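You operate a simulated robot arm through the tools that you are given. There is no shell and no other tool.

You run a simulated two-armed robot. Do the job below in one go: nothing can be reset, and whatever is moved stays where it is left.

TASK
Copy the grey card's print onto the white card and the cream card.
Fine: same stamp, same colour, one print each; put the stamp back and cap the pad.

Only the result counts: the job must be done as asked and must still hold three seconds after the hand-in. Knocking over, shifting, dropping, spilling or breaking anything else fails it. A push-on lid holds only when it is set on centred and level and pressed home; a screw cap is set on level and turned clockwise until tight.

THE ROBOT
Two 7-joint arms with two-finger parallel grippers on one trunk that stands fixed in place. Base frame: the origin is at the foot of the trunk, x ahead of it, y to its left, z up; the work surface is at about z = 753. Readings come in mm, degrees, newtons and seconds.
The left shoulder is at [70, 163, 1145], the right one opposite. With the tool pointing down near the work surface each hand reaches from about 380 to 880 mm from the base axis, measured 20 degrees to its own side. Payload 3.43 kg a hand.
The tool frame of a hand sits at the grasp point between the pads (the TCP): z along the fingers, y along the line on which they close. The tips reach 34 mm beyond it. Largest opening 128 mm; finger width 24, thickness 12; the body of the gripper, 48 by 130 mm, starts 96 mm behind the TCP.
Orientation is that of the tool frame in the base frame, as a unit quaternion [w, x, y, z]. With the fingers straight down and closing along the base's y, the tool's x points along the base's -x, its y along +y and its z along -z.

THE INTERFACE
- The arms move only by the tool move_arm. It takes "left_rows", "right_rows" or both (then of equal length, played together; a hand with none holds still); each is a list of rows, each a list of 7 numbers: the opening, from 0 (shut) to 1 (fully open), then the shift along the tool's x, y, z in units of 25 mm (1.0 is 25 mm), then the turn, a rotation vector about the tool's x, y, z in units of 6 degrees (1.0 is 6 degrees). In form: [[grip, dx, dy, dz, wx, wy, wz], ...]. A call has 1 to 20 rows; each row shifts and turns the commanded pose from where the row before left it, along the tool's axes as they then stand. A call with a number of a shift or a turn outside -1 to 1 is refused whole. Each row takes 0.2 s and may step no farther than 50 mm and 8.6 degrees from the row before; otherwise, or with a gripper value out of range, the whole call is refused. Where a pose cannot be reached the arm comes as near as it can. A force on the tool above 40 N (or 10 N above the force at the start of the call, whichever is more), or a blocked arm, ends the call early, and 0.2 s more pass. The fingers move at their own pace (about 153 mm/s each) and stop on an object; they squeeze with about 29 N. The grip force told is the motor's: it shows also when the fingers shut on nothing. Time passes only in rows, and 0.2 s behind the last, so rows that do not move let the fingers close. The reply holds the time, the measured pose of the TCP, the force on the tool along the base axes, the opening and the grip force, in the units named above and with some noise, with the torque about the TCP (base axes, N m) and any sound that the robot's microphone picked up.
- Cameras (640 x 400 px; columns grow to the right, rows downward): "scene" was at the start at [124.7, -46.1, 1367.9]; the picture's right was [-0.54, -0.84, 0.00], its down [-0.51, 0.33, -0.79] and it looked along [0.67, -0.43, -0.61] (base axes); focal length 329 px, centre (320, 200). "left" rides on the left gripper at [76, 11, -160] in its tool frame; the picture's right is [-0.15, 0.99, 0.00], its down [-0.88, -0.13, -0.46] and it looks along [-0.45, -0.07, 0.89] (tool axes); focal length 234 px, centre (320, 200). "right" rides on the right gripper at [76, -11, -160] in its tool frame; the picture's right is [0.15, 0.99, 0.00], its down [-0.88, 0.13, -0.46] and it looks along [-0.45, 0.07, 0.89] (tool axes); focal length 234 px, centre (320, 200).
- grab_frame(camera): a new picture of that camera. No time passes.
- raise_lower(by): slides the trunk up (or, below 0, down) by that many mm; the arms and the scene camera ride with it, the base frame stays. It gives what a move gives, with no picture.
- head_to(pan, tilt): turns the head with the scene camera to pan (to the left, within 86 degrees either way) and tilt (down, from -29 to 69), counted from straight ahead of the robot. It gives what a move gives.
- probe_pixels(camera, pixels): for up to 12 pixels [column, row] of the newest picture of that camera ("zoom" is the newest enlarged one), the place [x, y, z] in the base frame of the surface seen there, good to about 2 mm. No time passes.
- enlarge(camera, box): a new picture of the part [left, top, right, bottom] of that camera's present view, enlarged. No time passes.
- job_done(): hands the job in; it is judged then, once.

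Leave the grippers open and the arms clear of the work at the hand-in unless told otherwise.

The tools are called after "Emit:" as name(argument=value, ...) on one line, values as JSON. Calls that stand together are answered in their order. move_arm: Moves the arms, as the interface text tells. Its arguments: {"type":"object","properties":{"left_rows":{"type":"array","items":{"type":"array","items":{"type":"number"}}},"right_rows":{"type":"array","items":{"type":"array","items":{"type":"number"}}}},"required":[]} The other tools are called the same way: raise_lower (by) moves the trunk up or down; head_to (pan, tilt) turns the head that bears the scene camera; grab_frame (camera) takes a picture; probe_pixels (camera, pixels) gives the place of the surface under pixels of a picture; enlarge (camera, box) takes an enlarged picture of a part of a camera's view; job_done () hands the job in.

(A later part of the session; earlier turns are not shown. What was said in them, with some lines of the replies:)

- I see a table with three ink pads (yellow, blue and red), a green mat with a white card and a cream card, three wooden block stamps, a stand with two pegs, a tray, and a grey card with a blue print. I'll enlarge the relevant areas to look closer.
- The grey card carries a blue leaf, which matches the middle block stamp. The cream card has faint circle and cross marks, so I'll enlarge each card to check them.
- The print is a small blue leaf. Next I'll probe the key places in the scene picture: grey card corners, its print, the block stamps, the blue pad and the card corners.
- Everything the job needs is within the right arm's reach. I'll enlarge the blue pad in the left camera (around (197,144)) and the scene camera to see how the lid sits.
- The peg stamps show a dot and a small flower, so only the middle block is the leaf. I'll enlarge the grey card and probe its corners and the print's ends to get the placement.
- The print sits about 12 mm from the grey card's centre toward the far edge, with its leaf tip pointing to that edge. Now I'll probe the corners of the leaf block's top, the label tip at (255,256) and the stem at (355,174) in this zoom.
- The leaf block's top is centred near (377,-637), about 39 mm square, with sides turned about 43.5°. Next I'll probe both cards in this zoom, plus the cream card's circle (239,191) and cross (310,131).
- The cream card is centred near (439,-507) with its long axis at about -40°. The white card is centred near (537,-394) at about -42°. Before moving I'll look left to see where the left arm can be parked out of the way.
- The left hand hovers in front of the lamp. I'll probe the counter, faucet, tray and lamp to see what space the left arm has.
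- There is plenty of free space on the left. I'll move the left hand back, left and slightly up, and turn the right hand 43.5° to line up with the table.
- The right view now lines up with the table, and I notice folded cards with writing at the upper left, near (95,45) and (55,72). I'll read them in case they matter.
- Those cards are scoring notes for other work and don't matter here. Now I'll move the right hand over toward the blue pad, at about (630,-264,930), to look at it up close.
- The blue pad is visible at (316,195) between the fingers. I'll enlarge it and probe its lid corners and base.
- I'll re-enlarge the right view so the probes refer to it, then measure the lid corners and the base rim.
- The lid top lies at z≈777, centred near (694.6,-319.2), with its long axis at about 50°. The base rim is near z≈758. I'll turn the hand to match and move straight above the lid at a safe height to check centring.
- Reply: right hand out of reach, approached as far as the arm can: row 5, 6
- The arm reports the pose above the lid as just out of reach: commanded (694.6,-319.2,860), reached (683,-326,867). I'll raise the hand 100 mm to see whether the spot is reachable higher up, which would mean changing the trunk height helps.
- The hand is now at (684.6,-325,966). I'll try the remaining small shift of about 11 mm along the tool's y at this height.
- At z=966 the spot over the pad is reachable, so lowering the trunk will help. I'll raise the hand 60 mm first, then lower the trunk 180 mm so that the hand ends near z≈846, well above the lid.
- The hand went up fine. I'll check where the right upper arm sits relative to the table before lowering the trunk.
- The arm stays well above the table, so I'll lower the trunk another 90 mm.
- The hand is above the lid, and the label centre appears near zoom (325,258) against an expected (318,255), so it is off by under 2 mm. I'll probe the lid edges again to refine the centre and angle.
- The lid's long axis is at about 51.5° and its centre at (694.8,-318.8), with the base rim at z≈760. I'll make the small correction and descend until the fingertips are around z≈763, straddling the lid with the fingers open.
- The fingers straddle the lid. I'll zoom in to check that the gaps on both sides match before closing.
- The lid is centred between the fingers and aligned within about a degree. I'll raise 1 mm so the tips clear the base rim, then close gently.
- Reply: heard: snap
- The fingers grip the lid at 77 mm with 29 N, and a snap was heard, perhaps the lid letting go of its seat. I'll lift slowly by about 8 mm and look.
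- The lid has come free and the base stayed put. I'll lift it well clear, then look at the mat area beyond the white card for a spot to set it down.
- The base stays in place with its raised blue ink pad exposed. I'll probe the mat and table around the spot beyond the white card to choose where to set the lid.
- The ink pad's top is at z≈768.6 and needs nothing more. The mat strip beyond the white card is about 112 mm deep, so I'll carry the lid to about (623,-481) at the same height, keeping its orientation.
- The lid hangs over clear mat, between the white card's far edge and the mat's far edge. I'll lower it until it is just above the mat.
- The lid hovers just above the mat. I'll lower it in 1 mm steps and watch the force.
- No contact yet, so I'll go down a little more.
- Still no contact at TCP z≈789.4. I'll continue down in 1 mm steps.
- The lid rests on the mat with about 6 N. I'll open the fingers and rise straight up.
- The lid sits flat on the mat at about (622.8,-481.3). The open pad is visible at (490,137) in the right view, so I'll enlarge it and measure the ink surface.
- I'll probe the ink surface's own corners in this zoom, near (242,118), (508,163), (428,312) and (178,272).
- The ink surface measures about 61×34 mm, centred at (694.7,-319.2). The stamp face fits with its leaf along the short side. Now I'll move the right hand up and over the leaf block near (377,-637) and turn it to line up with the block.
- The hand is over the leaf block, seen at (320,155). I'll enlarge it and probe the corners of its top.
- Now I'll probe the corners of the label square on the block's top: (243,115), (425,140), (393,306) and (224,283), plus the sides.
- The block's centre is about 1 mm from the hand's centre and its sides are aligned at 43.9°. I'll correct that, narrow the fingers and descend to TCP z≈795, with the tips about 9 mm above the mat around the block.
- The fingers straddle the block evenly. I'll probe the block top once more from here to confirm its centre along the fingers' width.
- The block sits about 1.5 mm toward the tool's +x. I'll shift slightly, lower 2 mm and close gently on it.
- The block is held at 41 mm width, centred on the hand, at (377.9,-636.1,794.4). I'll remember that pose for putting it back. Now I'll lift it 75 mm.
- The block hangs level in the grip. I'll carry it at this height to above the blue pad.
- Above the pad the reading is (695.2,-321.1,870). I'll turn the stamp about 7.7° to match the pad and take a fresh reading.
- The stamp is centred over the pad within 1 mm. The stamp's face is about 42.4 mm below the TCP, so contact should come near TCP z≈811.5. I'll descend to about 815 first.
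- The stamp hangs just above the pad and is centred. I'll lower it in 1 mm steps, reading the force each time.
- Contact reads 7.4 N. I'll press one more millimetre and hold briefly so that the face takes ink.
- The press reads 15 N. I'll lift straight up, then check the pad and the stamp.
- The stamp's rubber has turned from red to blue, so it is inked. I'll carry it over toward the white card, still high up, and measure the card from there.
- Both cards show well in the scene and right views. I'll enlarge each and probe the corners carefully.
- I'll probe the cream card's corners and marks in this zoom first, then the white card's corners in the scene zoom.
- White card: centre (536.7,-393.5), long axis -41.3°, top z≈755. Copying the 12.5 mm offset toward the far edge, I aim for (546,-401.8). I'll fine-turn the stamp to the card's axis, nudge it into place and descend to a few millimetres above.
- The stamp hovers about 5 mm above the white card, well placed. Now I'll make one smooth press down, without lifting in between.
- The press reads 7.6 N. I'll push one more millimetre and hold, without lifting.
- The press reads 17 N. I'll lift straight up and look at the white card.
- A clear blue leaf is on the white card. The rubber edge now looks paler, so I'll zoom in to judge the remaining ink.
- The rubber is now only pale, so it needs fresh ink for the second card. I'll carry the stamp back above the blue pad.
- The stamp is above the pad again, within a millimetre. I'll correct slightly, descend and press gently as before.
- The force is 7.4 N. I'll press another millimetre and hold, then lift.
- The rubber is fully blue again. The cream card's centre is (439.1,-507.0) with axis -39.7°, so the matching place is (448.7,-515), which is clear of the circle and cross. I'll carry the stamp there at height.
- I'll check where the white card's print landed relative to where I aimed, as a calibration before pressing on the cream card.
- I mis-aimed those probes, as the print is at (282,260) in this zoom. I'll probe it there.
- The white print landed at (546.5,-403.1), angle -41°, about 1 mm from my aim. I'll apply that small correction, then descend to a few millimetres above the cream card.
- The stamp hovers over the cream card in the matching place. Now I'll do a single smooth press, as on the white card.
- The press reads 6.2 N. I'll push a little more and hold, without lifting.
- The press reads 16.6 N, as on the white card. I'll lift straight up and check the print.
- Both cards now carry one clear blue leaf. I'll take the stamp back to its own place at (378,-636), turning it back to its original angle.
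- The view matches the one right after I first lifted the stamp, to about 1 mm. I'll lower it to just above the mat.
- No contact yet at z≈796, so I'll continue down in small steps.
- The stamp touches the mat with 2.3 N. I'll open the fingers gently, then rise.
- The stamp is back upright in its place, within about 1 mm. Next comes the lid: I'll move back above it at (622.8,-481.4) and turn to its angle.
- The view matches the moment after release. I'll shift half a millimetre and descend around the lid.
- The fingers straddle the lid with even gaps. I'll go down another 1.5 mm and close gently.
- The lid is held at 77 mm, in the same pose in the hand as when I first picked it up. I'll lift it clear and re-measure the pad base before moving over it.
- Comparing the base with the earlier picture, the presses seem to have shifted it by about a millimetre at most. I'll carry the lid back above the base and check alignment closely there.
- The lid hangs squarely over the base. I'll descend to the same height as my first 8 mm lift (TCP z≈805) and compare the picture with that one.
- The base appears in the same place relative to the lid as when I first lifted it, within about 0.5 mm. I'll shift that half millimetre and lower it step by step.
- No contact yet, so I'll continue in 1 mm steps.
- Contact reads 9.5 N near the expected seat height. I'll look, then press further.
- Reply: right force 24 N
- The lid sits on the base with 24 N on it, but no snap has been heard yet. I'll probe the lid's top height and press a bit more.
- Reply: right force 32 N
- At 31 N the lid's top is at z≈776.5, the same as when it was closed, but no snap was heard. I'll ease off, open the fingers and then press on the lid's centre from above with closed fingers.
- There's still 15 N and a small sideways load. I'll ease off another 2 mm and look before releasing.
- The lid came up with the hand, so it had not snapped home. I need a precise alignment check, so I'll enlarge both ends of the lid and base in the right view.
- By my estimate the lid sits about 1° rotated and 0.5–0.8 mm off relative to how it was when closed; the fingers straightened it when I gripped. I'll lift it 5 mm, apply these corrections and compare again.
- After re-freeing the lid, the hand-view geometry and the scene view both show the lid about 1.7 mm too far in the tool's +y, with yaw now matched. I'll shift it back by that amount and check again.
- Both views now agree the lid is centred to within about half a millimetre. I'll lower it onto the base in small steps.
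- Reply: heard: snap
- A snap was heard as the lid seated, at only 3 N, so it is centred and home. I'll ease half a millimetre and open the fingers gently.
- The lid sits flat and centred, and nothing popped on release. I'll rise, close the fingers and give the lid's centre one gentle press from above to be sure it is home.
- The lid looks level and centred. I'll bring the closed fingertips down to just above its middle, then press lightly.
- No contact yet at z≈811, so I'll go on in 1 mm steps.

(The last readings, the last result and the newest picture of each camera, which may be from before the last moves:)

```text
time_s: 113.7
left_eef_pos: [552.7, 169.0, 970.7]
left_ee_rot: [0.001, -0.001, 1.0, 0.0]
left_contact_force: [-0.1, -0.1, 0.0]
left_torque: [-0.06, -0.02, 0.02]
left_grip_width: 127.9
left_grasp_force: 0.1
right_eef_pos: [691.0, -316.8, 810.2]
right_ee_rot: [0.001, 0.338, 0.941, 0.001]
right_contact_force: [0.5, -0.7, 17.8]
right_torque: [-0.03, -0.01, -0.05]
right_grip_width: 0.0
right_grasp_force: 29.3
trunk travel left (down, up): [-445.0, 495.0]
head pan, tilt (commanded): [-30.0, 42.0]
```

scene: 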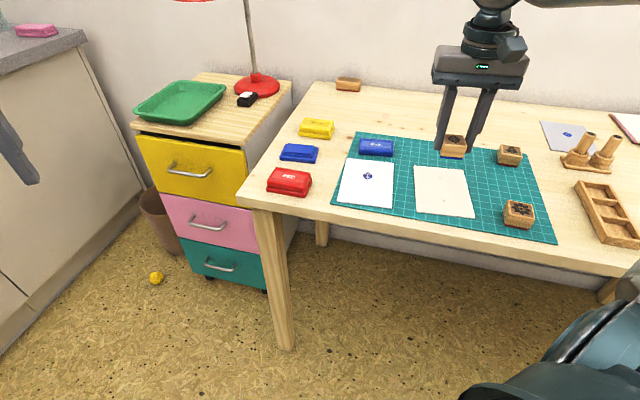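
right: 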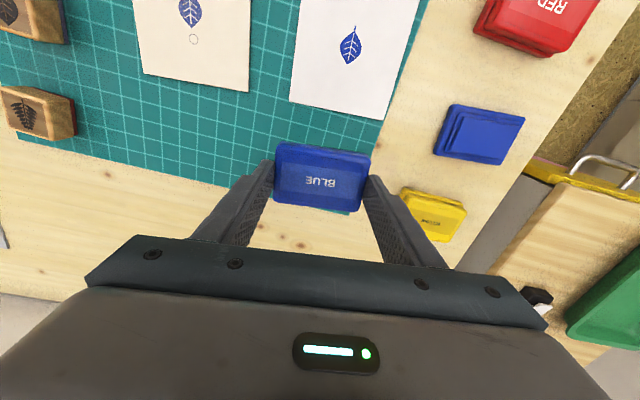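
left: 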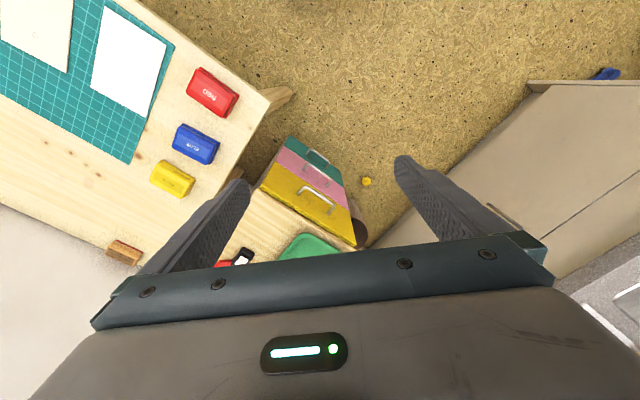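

The press read 18 N without any further movement, so the lid is home. I'll lift off, open the fingers and raise the trunk back up so that both arms are clear.

Emit:
move_arm(right_rows=[[0, 0, 0, -0.1, 0, 0, 0], [0, 0, 0, -0.4, 0, 0, 0], [0, 0, 0, -0.8, 0, 0, 0], [0, 0, 0, -0.9, 0, 0, 0], [0.5, 0, 0, -0.9, 0, 0, 0], [1, 0, 0, -0.5, 0, 0, 0], [1, 0, 0, 0, 0, 0, 0]])

Emit:
raise_lower(by=180)

Emit:
grab_frame(camera="scene")

Emit:
grab_frame(camera="right")

```text
time_s: 115.3
left_eef_pos: [556.0, 168.9, 970.5]
left_ee_rot: [0.0, -0.001, 1.0, -0.001]
left_contact_force: [-0.3, 0.6, -0.5]
left_torque: [-0.03, 0.0, 0.0]
left_grip_width: 128.0
left_grasp_force: 0.2
right_eef_pos: [691.2, -317.3, 897.9]
right_ee_rot: [0.0, 0.338, 0.941, 0.0]
right_contact_force: [-0.3, -0.3, 0.0]
right_torque: [-0.03, 0.03, 0.01]
right_grip_width: 127.9
right_grasp_force: 0.1
trunk travel left (down, up): [-445.0, 495.0]
head pan, tilt (commanded): [-30.0, 42.0]
```

```text
time_s: 117.3
left_eef_pos: [555.9, 169.7, 1149.8]
left_ee_rot: [0.0, -0.001, 1.0, 0.001]
left_contact_force: [0.6, 0.2, -0.6]
left_torque: [0.0, 0.04, -0.01]
left_grip_width: 128.0
left_grasp_force: 0.1
right_eef_pos: [692.3, -318.1, 1077.8]
right_ee_rot: [-0.001, 0.337, 0.941, 0.0]
right_contact_force: [1.2, -0.1, 0.3]
right_torque: [-0.01, -0.01, -0.02]
right_grip_width: 127.7
right_grasp_force: 0.1
trunk travel left (down, up): [-625.0, 315.0]
head pan, tilt (commanded): [-30.0, 42.0]
```

```text
taken
```

scene: 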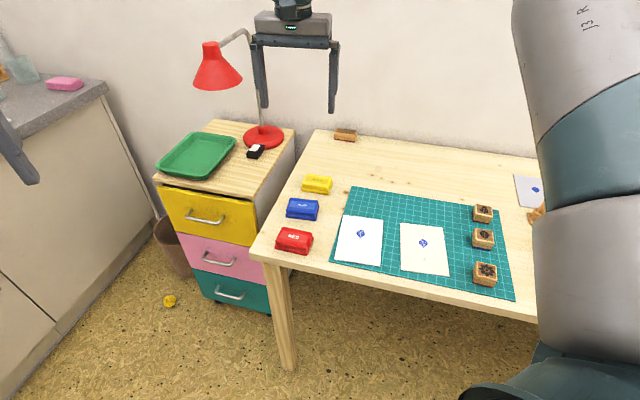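

```text
taken
```

right: 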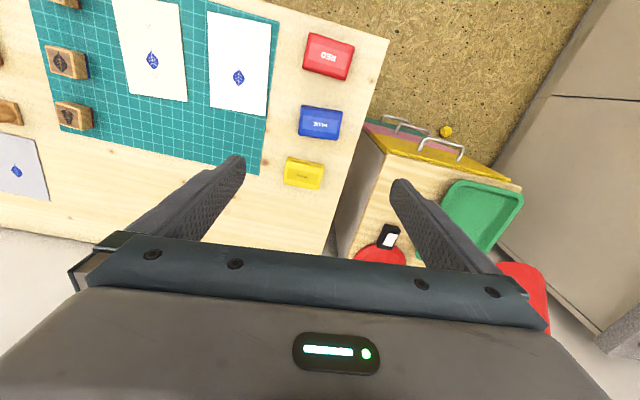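

The arms are up and clear. I'll do a final close check of the pad lid, both prints, and the stamp in its place.

Emit:
enlarge(camera="scene", box=[262, 170, 342, 262])

Emit:
enlarge(camera="scene", box=[325, 185, 525, 305])

Emit:
enlarge(camera="right", box=[0, 0, 280, 205])

Emit:
enlarge(camera="right", box=[280, 25, 370, 195])

```text
4.35 times, centred on (302, 216) of scene
```

zoom: 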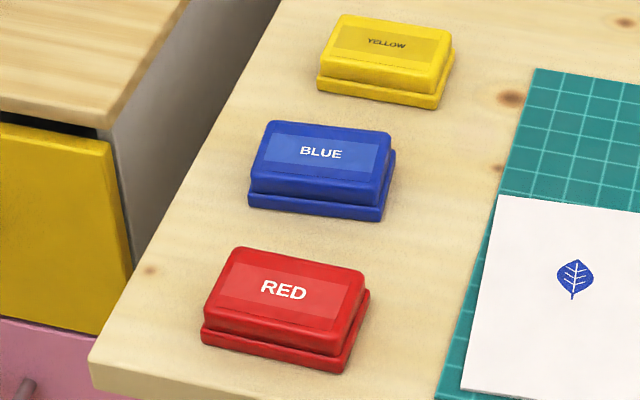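

```text
3.20 times, centred on (425, 245) of scene
```

zoom: 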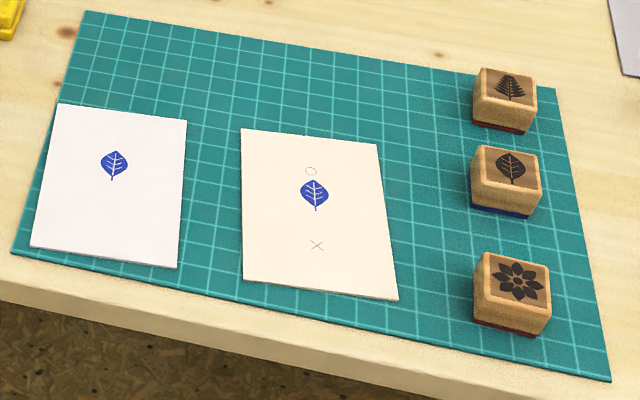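

```text
1.95 times, centred on (140, 102) of right
```

zoom: 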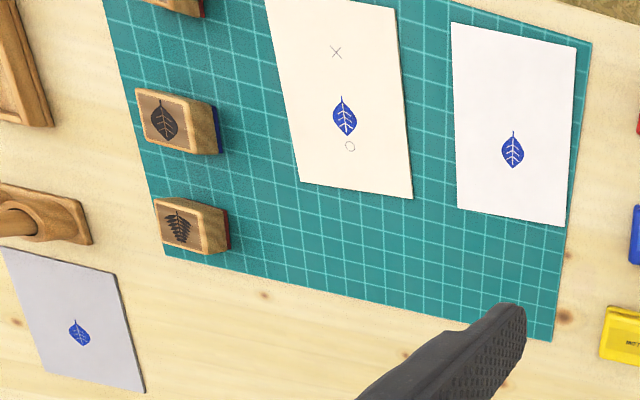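

```text
2.35 times, centred on (325, 110) of right
```

zoom: 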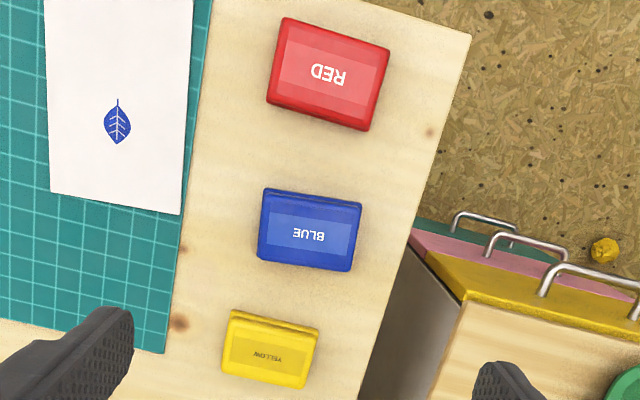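

Both prints match the grey card, the stamp is back in its row, and the blue pad is closed and level. I'll draw the right hand back off the table a little so that it is fully clear.

Emit:
move_arm(right_rows=[[1, 0.9, 0, -0.2, 0, 0, 0], [1, 0.9, 0, -0.2, 0, 0, 0], [1, 0.9, 0, -0.2, 0, 0, 0], [1, 0.9, 0, -0.2, 0, 0, 0], [1, 0.9, 0, 0, 0, 0, 0], [1, 0, 0, 0, 0, 0, 0], [1, 0, 0, 0, 0, 0, 0]])

Emit:
grab_frame(camera="scene")

```text
time_s: 118.9
left_eef_pos: [555.7, 169.9, 1150.2]
left_ee_rot: [0.0, 0.0, 1.0, 0.0]
left_contact_force: [-0.2, -1.0, 0.3]
left_torque: [-0.02, 0.0, 0.02]
left_grip_width: 127.9
left_grasp_force: 0.0
right_eef_pos: [604.1, -245.3, 1098.3]
right_ee_rot: [-0.001, 0.338, 0.941, 0.001]
right_contact_force: [0.4, 0.1, -0.1]
right_torque: [0.04, 0.0, 0.02]
right_grip_width: 128.0
right_grasp_force: 0.1
trunk travel left (down, up): [-625.0, 315.0]
head pan, tilt (commanded): [-30.0, 42.0]
```

```text
taken
```

scene: 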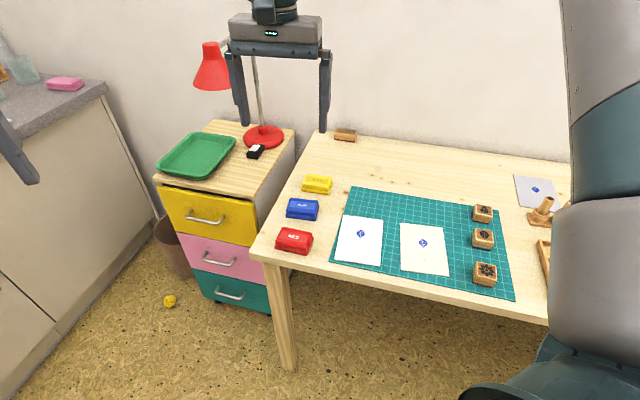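

Everything is in place: one blue leaf print on each card, the stamp back in its spot, the pad capped, and both grippers open and clear. I'll hand the job in.

Emit:
job_done()

```text
The job is handed in.
```

The white card and the cream card each carry one blue leaf print, made with the same stamp and ink colour as the grey card's. On each card I put the print in the grey card's position, a little toward the far edge, with the leaf pointing the same way. On the cream card it sits between the circle and the cross without touching either.

- **Stamp:** it is back in its place on the mat, within about 1 mm of where it stood. It went back with a little blue ink still on its face.
- **Blue pad:** the lid is back on and level. The first try didn't catch, so I lifted it, realigned it and set it down until it snapped. A final press on top moved nothing.
- **Pad position:** pressing the stamp and lid may have nudged the pad base by 1–2 mm.

Both grippers are open and clear of the table. The job is handed in, but I haven't seen its result.
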